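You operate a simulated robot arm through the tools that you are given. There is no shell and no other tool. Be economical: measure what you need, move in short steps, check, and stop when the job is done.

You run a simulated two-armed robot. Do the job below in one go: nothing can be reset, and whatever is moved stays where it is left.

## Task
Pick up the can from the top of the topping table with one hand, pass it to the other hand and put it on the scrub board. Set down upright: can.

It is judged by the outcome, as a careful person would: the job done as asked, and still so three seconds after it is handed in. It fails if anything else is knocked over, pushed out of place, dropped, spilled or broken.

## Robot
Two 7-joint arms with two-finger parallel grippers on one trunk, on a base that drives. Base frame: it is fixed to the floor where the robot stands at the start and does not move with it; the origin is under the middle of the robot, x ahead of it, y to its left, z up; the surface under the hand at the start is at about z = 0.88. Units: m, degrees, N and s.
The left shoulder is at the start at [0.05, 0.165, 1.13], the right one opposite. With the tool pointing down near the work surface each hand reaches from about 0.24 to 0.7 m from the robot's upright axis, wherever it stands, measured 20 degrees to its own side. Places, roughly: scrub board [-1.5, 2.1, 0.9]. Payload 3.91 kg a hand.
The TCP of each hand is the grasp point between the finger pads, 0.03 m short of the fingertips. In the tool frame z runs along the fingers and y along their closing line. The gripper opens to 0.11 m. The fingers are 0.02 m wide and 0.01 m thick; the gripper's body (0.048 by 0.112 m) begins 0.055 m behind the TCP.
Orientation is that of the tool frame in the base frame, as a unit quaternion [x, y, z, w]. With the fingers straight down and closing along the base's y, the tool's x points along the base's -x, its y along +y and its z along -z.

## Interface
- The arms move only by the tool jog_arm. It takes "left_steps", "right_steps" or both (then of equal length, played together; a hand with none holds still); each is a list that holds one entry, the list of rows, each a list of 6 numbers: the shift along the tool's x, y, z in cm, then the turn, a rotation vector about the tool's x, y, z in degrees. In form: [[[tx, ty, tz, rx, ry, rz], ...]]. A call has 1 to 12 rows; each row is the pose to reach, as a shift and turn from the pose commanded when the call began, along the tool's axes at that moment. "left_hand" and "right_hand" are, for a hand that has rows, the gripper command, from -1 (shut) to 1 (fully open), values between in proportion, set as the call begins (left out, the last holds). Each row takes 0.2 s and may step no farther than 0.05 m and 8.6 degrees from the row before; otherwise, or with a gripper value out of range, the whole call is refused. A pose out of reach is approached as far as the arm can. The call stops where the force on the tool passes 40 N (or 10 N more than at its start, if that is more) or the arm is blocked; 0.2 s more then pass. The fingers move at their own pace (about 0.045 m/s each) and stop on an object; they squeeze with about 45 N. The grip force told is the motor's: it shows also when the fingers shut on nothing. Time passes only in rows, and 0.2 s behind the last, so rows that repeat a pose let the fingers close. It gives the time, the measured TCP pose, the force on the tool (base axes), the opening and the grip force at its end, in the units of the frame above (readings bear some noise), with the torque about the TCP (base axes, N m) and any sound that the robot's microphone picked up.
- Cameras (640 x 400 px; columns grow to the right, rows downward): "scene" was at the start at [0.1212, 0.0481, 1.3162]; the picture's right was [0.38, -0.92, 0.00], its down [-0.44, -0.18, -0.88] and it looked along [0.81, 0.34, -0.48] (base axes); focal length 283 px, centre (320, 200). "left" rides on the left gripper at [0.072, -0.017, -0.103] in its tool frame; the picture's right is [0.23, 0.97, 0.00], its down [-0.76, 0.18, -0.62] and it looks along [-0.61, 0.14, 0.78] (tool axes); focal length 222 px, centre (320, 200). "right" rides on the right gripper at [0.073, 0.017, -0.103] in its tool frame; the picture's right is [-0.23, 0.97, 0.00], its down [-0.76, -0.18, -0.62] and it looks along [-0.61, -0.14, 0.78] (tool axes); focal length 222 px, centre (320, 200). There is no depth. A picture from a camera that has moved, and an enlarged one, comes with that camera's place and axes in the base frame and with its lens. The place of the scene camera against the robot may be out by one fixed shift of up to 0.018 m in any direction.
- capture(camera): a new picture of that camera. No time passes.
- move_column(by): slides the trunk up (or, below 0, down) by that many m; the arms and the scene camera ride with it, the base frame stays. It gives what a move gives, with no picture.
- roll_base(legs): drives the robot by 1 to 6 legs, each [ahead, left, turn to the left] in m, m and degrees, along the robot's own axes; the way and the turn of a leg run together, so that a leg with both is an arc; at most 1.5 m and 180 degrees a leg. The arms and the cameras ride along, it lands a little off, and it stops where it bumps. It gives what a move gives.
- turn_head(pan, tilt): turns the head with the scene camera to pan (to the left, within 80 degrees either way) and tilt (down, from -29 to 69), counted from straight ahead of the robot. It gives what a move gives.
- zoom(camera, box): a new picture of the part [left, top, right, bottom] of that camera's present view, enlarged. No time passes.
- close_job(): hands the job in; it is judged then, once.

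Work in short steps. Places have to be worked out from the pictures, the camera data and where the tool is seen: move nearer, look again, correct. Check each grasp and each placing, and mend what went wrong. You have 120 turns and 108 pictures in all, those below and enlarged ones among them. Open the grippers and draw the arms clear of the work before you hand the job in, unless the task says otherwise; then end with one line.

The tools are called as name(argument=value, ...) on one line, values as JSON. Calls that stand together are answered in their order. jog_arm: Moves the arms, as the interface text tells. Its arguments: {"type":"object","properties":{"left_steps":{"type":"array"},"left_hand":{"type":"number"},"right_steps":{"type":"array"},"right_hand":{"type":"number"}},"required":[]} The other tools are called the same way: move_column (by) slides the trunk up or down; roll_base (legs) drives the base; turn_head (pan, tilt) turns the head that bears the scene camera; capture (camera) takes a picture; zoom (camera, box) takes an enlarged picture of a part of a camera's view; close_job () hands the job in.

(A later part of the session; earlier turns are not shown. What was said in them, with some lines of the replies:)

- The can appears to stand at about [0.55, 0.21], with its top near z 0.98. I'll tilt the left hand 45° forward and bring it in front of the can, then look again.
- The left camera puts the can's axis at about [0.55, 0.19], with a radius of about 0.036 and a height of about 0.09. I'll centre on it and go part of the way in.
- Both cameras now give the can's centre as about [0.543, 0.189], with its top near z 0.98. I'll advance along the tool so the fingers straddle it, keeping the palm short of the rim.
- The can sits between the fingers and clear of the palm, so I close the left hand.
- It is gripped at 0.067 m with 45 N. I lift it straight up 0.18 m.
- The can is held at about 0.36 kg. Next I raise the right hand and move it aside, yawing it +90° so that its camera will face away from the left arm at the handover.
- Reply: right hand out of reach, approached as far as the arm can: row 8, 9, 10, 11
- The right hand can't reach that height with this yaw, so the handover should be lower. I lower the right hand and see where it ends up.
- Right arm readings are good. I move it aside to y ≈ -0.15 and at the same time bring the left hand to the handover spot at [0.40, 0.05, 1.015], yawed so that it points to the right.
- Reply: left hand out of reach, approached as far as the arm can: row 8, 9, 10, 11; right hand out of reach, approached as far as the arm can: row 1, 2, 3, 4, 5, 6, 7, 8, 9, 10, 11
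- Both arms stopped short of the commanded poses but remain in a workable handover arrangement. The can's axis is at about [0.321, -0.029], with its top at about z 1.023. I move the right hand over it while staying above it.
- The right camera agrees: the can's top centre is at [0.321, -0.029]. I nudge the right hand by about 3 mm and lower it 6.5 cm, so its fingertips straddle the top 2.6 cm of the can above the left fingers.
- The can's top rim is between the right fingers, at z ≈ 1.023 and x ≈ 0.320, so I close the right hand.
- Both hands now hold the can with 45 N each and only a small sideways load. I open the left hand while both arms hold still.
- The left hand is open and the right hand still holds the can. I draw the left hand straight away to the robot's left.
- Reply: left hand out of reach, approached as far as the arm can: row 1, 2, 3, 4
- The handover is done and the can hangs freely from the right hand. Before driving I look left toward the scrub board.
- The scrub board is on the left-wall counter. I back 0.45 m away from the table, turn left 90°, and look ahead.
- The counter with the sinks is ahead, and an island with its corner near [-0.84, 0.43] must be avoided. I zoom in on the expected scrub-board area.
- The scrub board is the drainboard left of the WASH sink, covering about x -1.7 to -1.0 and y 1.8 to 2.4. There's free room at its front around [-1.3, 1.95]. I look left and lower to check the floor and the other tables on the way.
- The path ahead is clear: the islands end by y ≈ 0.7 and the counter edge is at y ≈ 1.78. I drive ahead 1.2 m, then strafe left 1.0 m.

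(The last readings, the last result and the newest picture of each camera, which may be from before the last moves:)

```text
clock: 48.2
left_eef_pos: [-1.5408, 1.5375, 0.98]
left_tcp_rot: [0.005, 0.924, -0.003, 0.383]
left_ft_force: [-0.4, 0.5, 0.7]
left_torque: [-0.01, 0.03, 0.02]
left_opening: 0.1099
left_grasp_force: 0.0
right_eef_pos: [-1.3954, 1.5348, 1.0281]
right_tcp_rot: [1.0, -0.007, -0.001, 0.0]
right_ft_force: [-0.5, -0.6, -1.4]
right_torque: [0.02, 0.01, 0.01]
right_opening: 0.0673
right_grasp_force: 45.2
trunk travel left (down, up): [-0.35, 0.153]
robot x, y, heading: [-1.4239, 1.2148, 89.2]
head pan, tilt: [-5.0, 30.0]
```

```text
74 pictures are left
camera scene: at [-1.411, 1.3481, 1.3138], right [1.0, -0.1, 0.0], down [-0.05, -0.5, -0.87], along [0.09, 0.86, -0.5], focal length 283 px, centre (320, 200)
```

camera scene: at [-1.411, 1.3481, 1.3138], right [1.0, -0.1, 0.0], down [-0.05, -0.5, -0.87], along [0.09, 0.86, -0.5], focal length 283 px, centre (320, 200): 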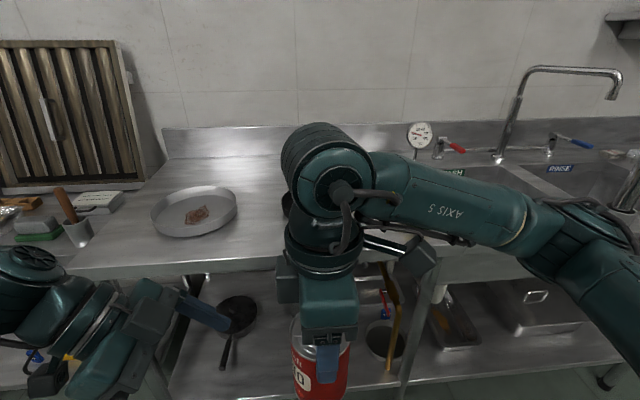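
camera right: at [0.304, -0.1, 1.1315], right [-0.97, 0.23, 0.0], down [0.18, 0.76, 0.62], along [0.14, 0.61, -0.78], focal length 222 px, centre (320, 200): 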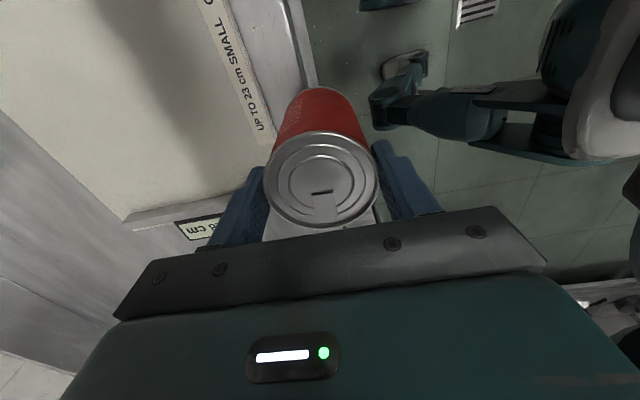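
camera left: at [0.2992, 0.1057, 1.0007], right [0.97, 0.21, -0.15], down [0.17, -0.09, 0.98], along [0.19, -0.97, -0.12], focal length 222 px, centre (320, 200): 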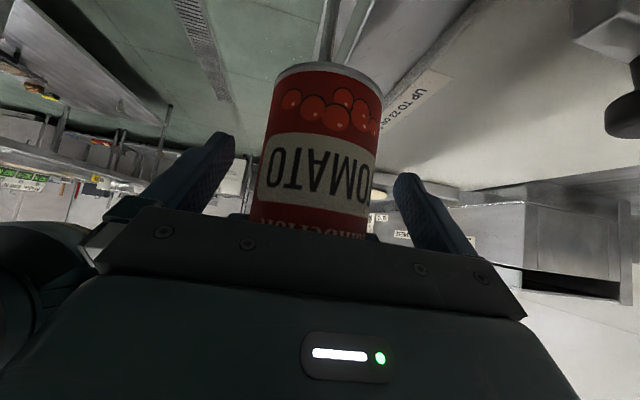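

The counter edge is near y 1.85. I raise both hands, undo their yaw for better reach, and keep them apart.

jog_arm(right_steps=[[[1, -0.7, -0.9, 0, 0, 8.2], [2, -1.4, -1.8, 0, 0, 16.4], [3, -2.1, -2.7, 0, 0, 24.6], [4, -2.8, -3.6, 0, 0, 32.8], [5, -3.5, -4.5, 0, 0, 41], [6, -4.2, -5.4, 0, 0, 49.2], [7, -4.9, -6.3, 0, 0, 57.4], [8, -5.6, -7.2, 0, 0, 65.6], [9, -6.3, -8.1, 0, 0, 73.8], [10, -7, -9, 0, 0, 82], [11, -7.5, -10, 0, 0, 90]]], left_steps=[[[0, -0.5, -1.3, -5.6, 0, -5.6], [0, -1, -2.6, -11.2, 0, -11.2], [0, -1.4, -3.9, -16.8, 0, -16.8], [0, -1.8, -5.2, -22.4, 0, -22.4], [0, -2.3, -6.5, -28, 0, -28], [0, -2.8, -7.8, -33.5, 0, -33.5], [0, -3.2, -9.1, -39, 0, -39], [0, -3.6, -10.4, -44.7, 0, -44.7], [0, -4.1, -11.7, -50.3, 0, -50.3], [0, -4.6, -13, -55.9, 0, -55.9], [0, -5, -14.1, -61.5, 0, -61.5]]])

capture(camera="scene")

capture(camera="right")

capture(camera="left")

```text
clock: 50.6
left_eef_pos: [-1.6449, 1.5664, 1.1522]
left_tcp_rot: [-0.632, 0.674, 0.261, 0.279]
left_ft_force: [0.2, 0.4, 0.1]
left_torque: [0.03, 0.0, -0.02]
left_opening: 0.11
left_grasp_force: 0.1
left hand out of reach, approached as far as the arm can: row 3, 4, 5, 6, 7, 8, 9, 10, 11
right_eef_pos: [-1.2836, 1.6075, 1.1274]
right_tcp_rot: [-0.701, 0.713, 0.001, -0.001]
right_ft_force: [-0.3, -0.5, -4.4]
right_torque: [0.0, 0.01, 0.05]
right_opening: 0.0671
right_grasp_force: 44.9
trunk travel left (down, up): [-0.35, 0.153]
robot x, y, heading: [-1.4251, 1.2141, 89.3]
head pan, tilt: [-5.0, 30.0]
```

```text
73 pictures are left
camera scene: at [-1.4106, 1.3479, 1.3138], right [1.0, -0.1, 0.0], down [-0.05, -0.5, -0.87], along [0.09, 0.86, -0.5], focal length 283 px, centre (320, 200)
```

scene: 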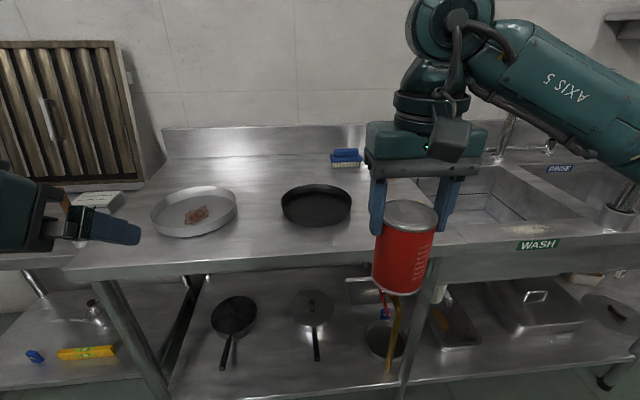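

```text
72 pictures are left
camera right: at [-1.3017, 1.5358, 1.2311], right [-0.97, 0.24, 0.0], down [0.19, 0.76, 0.62], along [0.15, 0.6, -0.78], focal length 222 px, centre (320, 200)
```

right: 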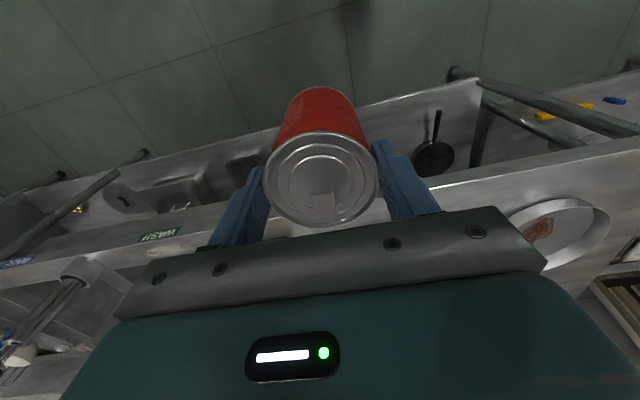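

```text
71 pictures are left
camera left: at [-1.6352, 1.4414, 1.175], right [-0.98, -0.1, -0.16], down [-0.17, 0.11, 0.98], along [-0.08, 0.99, -0.13], focal length 222 px, centre (320, 200)
```

left: 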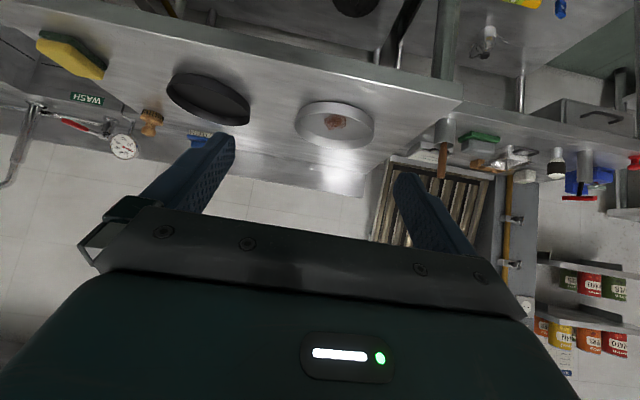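

The can is upright in the right hand. The pan is at about [-1.69, 2.0], the griddle at about [-1.36, 2.0] and the front edge near y 1.80, so the free spot is around [-1.52, 1.90]. I move the base left 0.21 m and ahead 0.2 m.

roll_base(legs=[[0, 0.21, 0.7], [0.2, 0, 0]])

turn_head(pan=0, tilt=42)

capture(camera="scene")

capture(camera="right")

capture(camera="left")

```text
clock: 54.2
left_eef_pos: [-1.8574, 1.7685, 1.1518]
left_tcp_rot: [-0.637, 0.669, 0.264, 0.277]
left_ft_force: [0.7, 0.6, 0.0]
left_torque: [-0.02, -0.01, 0.01]
left_opening: 0.1099
left_grasp_force: 0.0
right_eef_pos: [-1.4982, 1.8121, 1.1271]
right_tcp_rot: [0.707, -0.707, 0.0, 0.0]
right_ft_force: [0.6, -0.6, -4.3]
right_torque: [-0.02, 0.02, 0.0]
right_opening: 0.0671
right_grasp_force: 45.3
trunk travel left (down, up): [-0.35, 0.153]
robot x, y, heading: [-1.6385, 1.4188, 90.2]
head pan, tilt: [-5.0, 30.0]
```

```text
clock: 55.0
left_eef_pos: [-1.8578, 1.767, 1.151]
left_tcp_rot: [-0.637, 0.67, 0.262, 0.277]
left_ft_force: [-0.7, 0.6, 0.1]
left_torque: [0.0, -0.01, 0.03]
left_opening: 0.1101
left_grasp_force: 0.1
right_eef_pos: [-1.497, 1.8107, 1.1276]
right_tcp_rot: [0.707, -0.707, -0.001, 0.0]
right_ft_force: [0.2, -0.2, -5.0]
right_torque: [-0.02, 0.01, -0.02]
right_opening: 0.0669
right_grasp_force: 45.2
trunk travel left (down, up): [-0.35, 0.153]
robot x, y, heading: [-1.6359, 1.4182, 90.1]
head pan, tilt: [0.0, 42.0]
```

```text
70 pictures are left
camera scene: at [-1.6286, 1.5436, 1.2956], right [1.0, 0.0, 0.0], down [0.0, -0.67, -0.74], along [0.0, 0.74, -0.67], focal length 283 px, centre (320, 200)
```

scene: 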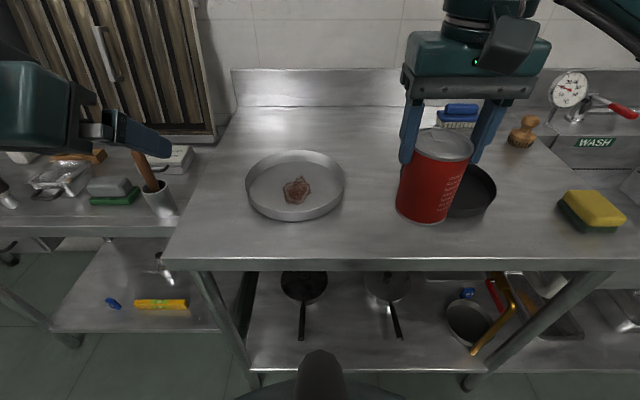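

```text
69 pictures are left
camera right: at [-1.5144, 1.7392, 1.231], right [-0.97, 0.23, 0.0], down [0.18, 0.76, 0.62], along [0.14, 0.61, -0.78], focal length 222 px, centre (320, 200)
```

right: 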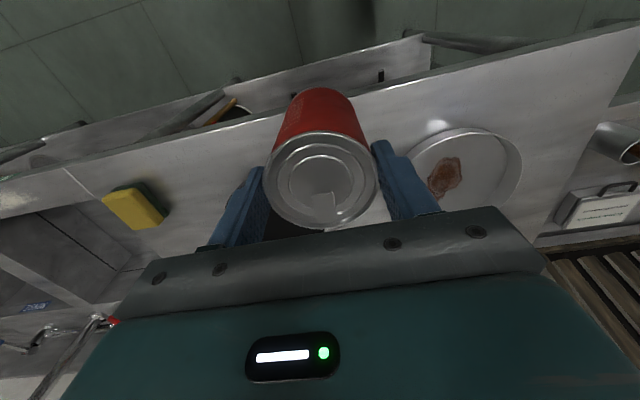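

```text
68 pictures are left
camera left: at [-1.8468, 1.6409, 1.1747], right [-0.98, -0.11, -0.16], down [-0.17, 0.11, 0.98], along [-0.09, 0.99, -0.13], focal length 222 px, centre (320, 200)
```

left: 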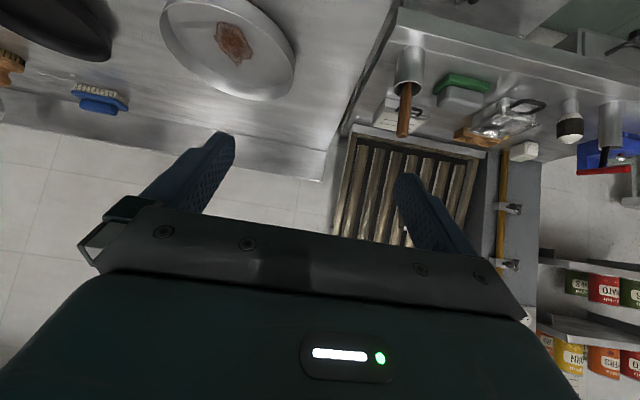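

The free gap is at about [-1.50, 1.93], 9 cm from both pans and 10 cm from the edge. I move the can ahead 11.5 cm and lower it to hover just above the board.

jog_arm(right_steps=[[[-3.5, 0, 0, 0, 0, 0], [-7, 0, 0, 0, 0, 0], [-10, 0, 1, 0, 0, 0], [-11.5, 0, 4, 0, 0, 0], [-11.5, 0, 7, 0, 0, 0], [-11.5, 0, 9, 0, 0, 0]]])

capture(camera="scene")

capture(camera="right")

```text
clock: 56.4
left_eef_pos: [-1.8567, 1.766, 1.1522]
left_tcp_rot: [-0.637, 0.67, 0.263, 0.277]
left_ft_force: [0.4, 0.1, -0.5]
left_torque: [-0.02, 0.01, -0.03]
left_opening: 0.11
left_grasp_force: 0.1
right_eef_pos: [-1.4988, 1.9273, 1.0359]
right_tcp_rot: [-0.707, 0.707, -0.001, -0.001]
right_ft_force: [0.5, 0.1, -4.8]
right_torque: [-0.01, -0.02, -0.01]
right_opening: 0.0671
right_grasp_force: 44.9
trunk travel left (down, up): [-0.35, 0.153]
robot x, y, heading: [-1.6362, 1.4169, 90.0]
head pan, tilt: [0.0, 42.0]
```

```text
67 pictures are left
camera scene: at [-1.6286, 1.5438, 1.2955], right [1.0, 0.0, 0.0], down [0.0, -0.67, -0.74], along [0.0, 0.74, -0.67], focal length 283 px, centre (320, 200)
```

scene: 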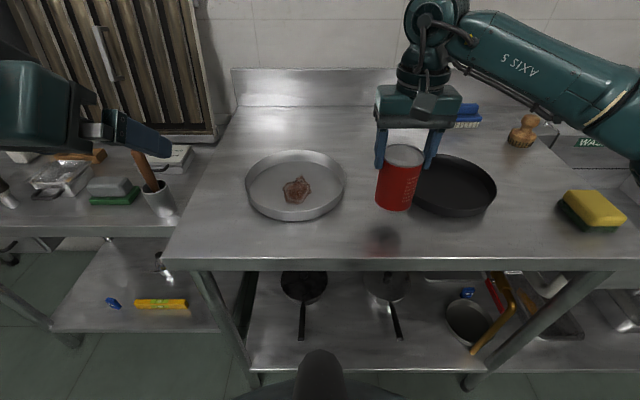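

```text
66 pictures are left
camera right: at [-1.5152, 1.8547, 1.1398], right [-0.97, 0.23, 0.0], down [0.18, 0.76, 0.62], along [0.14, 0.61, -0.78], focal length 222 px, centre (320, 200)
```

right: 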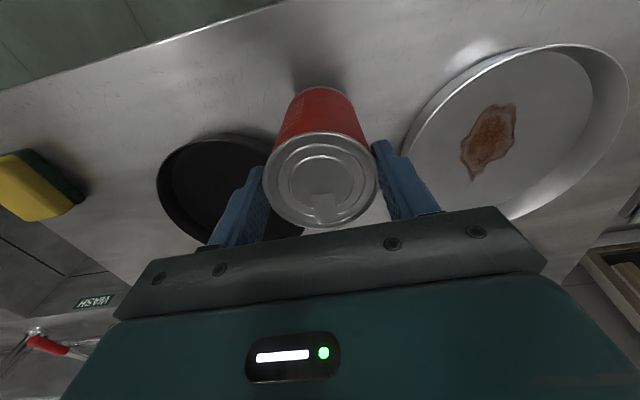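

The can hovers between the pan and griddle with clear space on each side. I lower it slowly, expecting contact at TCP z of about 0.99–1.01.

jog_arm(right_steps=[[[0, 0, 1.5, 0, 0, 0], [0, 0, 2.3, 0, 0, 0], [0, 0, 2.6, 0, 0, 0], [0, 0, 2.9, 0, 0, 0]]])

zoom(camera="scene", box=[330, 120, 470, 260])

```text
clock: 57.4
left_eef_pos: [-1.8579, 1.7667, 1.1521]
left_tcp_rot: [-0.637, 0.669, 0.263, 0.277]
left_ft_force: [-0.6, -0.1, 0.3]
left_torque: [0.01, 0.04, 0.03]
left_opening: 0.11
left_grasp_force: 0.0
right_eef_pos: [-1.4975, 1.9265, 1.0082]
right_tcp_rot: [0.707, -0.707, 0.0, 0.001]
right_ft_force: [0.4, -0.3, -4.4]
right_torque: [-0.02, -0.03, -0.04]
right_opening: 0.067
right_grasp_force: 44.9
trunk travel left (down, up): [-0.35, 0.153]
robot x, y, heading: [-1.6359, 1.4183, 90.1]
head pan, tilt: [0.0, 42.0]
```

```text
2.86 times, centred on (400, 190) of scene
camera zoom: at [-1.6286, 1.5437, 1.2955], right [1.0, 0.0, 0.0], down [0.0, -0.67, -0.74], along [0.0, 0.74, -0.67], focal length 809 px, centre (91, 229)
```

zoom: 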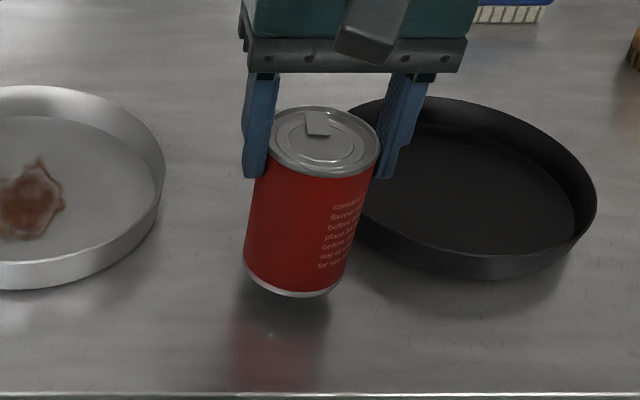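

There is still no contact, and the reflection shows a gap of about 2 cm. I continue down in fine steps.

jog_arm(right_steps=[[[0, 0, 0.4, 0, 0, 0], [0, 0, 0.8, 0, 0, 0], [0, 0, 1.1, 0, 0, 0], [0, 0, 1.4, 0, 0, 0]]])

zoom(camera="scene", box=[330, 120, 470, 260])

```text
clock: 58.4
left_eef_pos: [-1.8565, 1.7679, 1.1512]
left_tcp_rot: [-0.637, 0.67, 0.262, 0.277]
left_ft_force: [0.5, 0.2, -0.9]
left_torque: [0.02, 0.0, -0.03]
left_opening: 0.1098
left_grasp_force: 0.0
right_eef_pos: [-1.4978, 1.9263, 0.9948]
right_tcp_rot: [0.707, -0.707, 0.001, 0.0]
right_ft_force: [-0.3, 0.3, -3.6]
right_torque: [-0.02, -0.02, 0.0]
right_opening: 0.0673
right_grasp_force: 45.1
trunk travel left (down, up): [-0.35, 0.153]
robot x, y, heading: [-1.6345, 1.4177, 90.0]
head pan, tilt: [0.0, 42.0]
```

```text
2.86 times, centred on (400, 190) of scene
camera zoom: at [-1.6286, 1.5436, 1.2955], right [1.0, 0.0, 0.0], down [0.0, -0.67, -0.74], along [0.0, 0.74, -0.67], focal length 809 px, centre (91, 229)
```

zoom: 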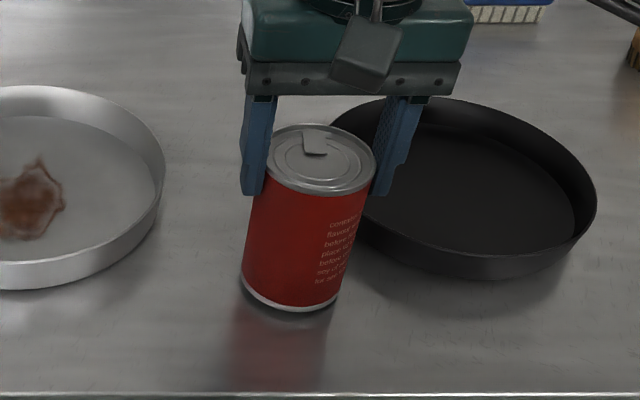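

Nearly down, and still only the can's weight on the wrist. I go on in 2 mm steps until contact.

jog_arm(right_steps=[[[0, 0, 0.2, 0, 0, 0], [0, 0, 0.4, 0, 0, 0], [0, 0, 0.6, 0, 0, 0], [0, 0, 0.8, 0, 0, 0]]])

zoom(camera="scene", box=[330, 120, 470, 260])

```text
clock: 59.4
left_eef_pos: [-1.8578, 1.7654, 1.1511]
left_tcp_rot: [-0.636, 0.67, 0.264, 0.277]
left_ft_force: [0.3, 0.0, 0.0]
left_torque: [0.0, -0.03, 0.0]
left_opening: 0.1104
left_grasp_force: 0.1
right_eef_pos: [-1.4972, 1.9275, 0.989]
right_tcp_rot: [-0.707, 0.708, 0.001, 0.0]
right_ft_force: [2.4, -2.2, 5.9]
right_torque: [-0.37, -0.46, 0.02]
right_opening: 0.0673
right_grasp_force: 45.5
trunk travel left (down, up): [-0.35, 0.153]
robot x, y, heading: [-1.6342, 1.4194, 90.1]
head pan, tilt: [0.0, 42.0]
```

```text
2.86 times, centred on (400, 190) of scene
camera zoom: at [-1.6287, 1.5427, 1.2958], right [1.0, 0.0, 0.0], down [0.0, -0.67, -0.74], along [0.0, 0.74, -0.67], focal length 809 px, centre (91, 229)
```

zoom: 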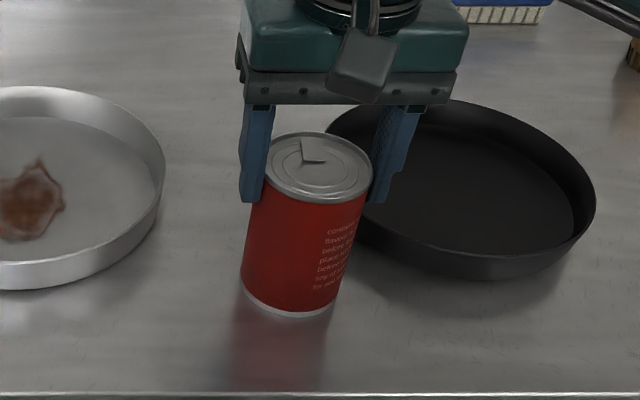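

There is contact, with about 10 N of upward reaction. I open the right hand while holding position; the can should settle flat.

jog_arm(right_steps=[[[0, 0, 0.1, 0, 0, 0], [0, 0, 0.1, 0, 0, 0], [0, 0, 0.1, 0, 0, 0], [0, 0, 0.1, 0, 0, 0], [0, 0, 0.1, 0, 0, 0]]], right_hand=1)

zoom(camera="scene", box=[330, 120, 470, 260])

capture(camera="right")

```text
clock: 60.5
left_eef_pos: [-1.8572, 1.7656, 1.1508]
left_tcp_rot: [-0.637, 0.67, 0.263, 0.278]
left_ft_force: [-0.2, -0.3, -0.2]
left_torque: [-0.01, -0.02, 0.0]
left_opening: 0.1101
left_grasp_force: 0.2
right_eef_pos: [-1.4992, 1.9271, 0.9871]
right_tcp_rot: [0.707, -0.707, 0.0, 0.001]
right_ft_force: [0.0, -0.3, -0.4]
right_torque: [0.0, 0.0, 0.01]
right_opening: 0.11
right_grasp_force: 0.0
trunk travel left (down, up): [-0.35, 0.153]
robot x, y, heading: [-1.6368, 1.417, 90.0]
head pan, tilt: [0.0, 42.0]
```

```text
2.86 times, centred on (400, 190) of scene
camera zoom: at [-1.6287, 1.5433, 1.2956], right [1.0, 0.0, 0.0], down [0.0, -0.67, -0.74], along [0.0, 0.74, -0.67], focal length 809 px, centre (91, 229)
```

zoom: 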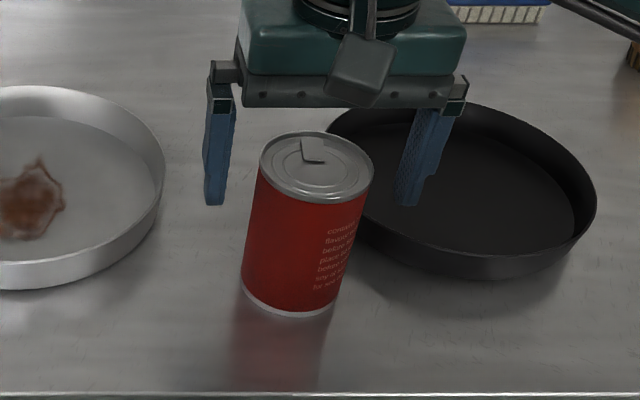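

```text
61 pictures are left
camera right: at [-1.5148, 1.8542, 1.0897], right [-0.97, 0.23, 0.0], down [0.18, 0.76, 0.62], along [0.14, 0.61, -0.78], focal length 222 px, centre (320, 200)
```

right: 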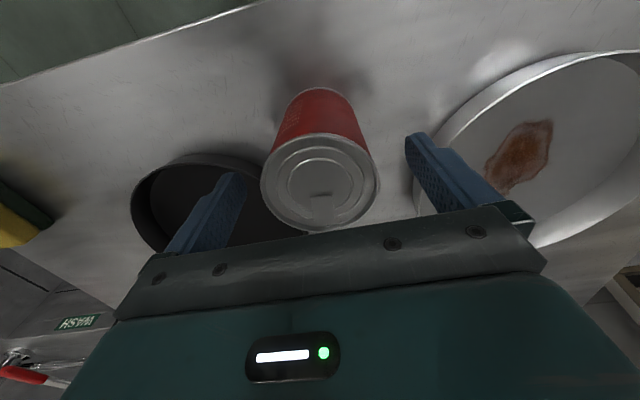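

The can stands free and upright between the open fingers. I lift the right hand straight up and then draw it back.

jog_arm(right_steps=[[[0, 0, -2, 0, 0, 0], [0, 0, -5, 0, 0, 0], [0, 0, -9, 0, 0, 0], [0, 0, -13, 0, 0, 0], [4, 0, -14, 0, 0, 0], [8, 0, -14, 0, 0, 0], [12, 0, -14, 0, 0, 0]]])

capture(camera="scene")

```text
clock: 62.1
left_eef_pos: [-1.8566, 1.7668, 1.1528]
left_tcp_rot: [-0.637, 0.67, 0.264, 0.277]
left_ft_force: [0.2, 0.4, 0.1]
left_torque: [0.01, -0.01, -0.02]
left_opening: 0.1101
left_grasp_force: 0.1
right_eef_pos: [-1.4979, 1.8062, 1.126]
right_tcp_rot: [-0.707, 0.708, 0.0, -0.001]
right_ft_force: [-0.5, -0.3, 0.2]
right_torque: [-0.02, 0.01, -0.01]
right_opening: 0.11
right_grasp_force: 0.1
trunk travel left (down, up): [-0.35, 0.153]
robot x, y, heading: [-1.6339, 1.4165, 90.0]
head pan, tilt: [0.0, 42.0]
```

```text
60 pictures are left
camera scene: at [-1.6286, 1.5428, 1.2956], right [1.0, 0.0, 0.0], down [0.0, -0.67, -0.74], along [0.0, 0.74, -0.67], focal length 283 px, centre (320, 200)
```

scene: 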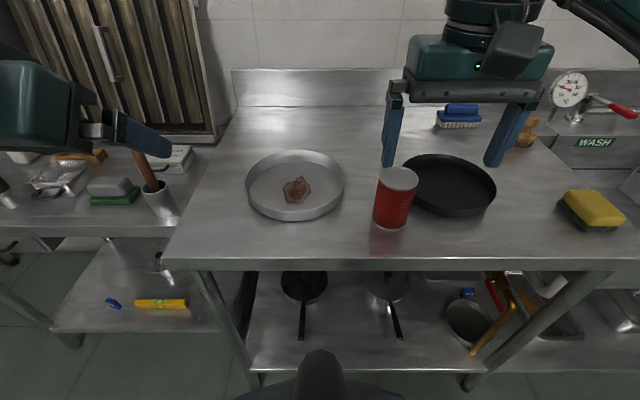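

The can stands upright on the scrub board and nothing else was disturbed. I back the base off so both arms are clear of the work.

roll_base(legs=[[-0.25, 0, 0]])

capture(camera="scene")

```text
clock: 63.9
left_eef_pos: [-1.8579, 1.5254, 1.1515]
left_tcp_rot: [-0.637, 0.669, 0.263, 0.278]
left_ft_force: [-1.3, -0.5, 0.8]
left_torque: [0.01, -0.05, -0.01]
left_opening: 0.1098
left_grasp_force: 0.0
right_eef_pos: [-1.4975, 1.5651, 1.1257]
right_tcp_rot: [0.708, -0.706, -0.001, -0.001]
right_ft_force: [-0.7, 0.1, -0.4]
right_torque: [0.02, -0.01, -0.01]
right_opening: 0.11
right_grasp_force: 0.0
trunk travel left (down, up): [-0.35, 0.153]
robot x, y, heading: [-1.6386, 1.18, 90.3]
head pan, tilt: [0.0, 42.0]
```

```text
59 pictures are left
camera scene: at [-1.6285, 1.3009, 1.2956], right [1.0, 0.0, 0.0], down [0.0, -0.67, -0.74], along [0.0, 0.74, -0.67], focal length 283 px, centre (320, 200)
```

scene: 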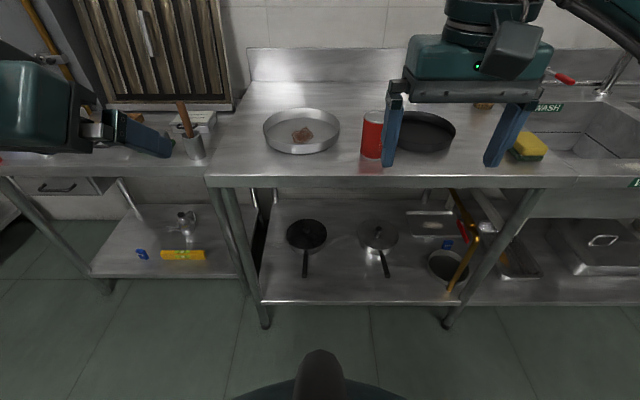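

Both grippers are open and clear, and the can is still upright, so I hand the job in.

close_job()

```text
The job is handed in.
```

The can was picked up with the left hand, passed to the right hand and set down upright on the scrub board, with nothing else disturbed in the pictures.
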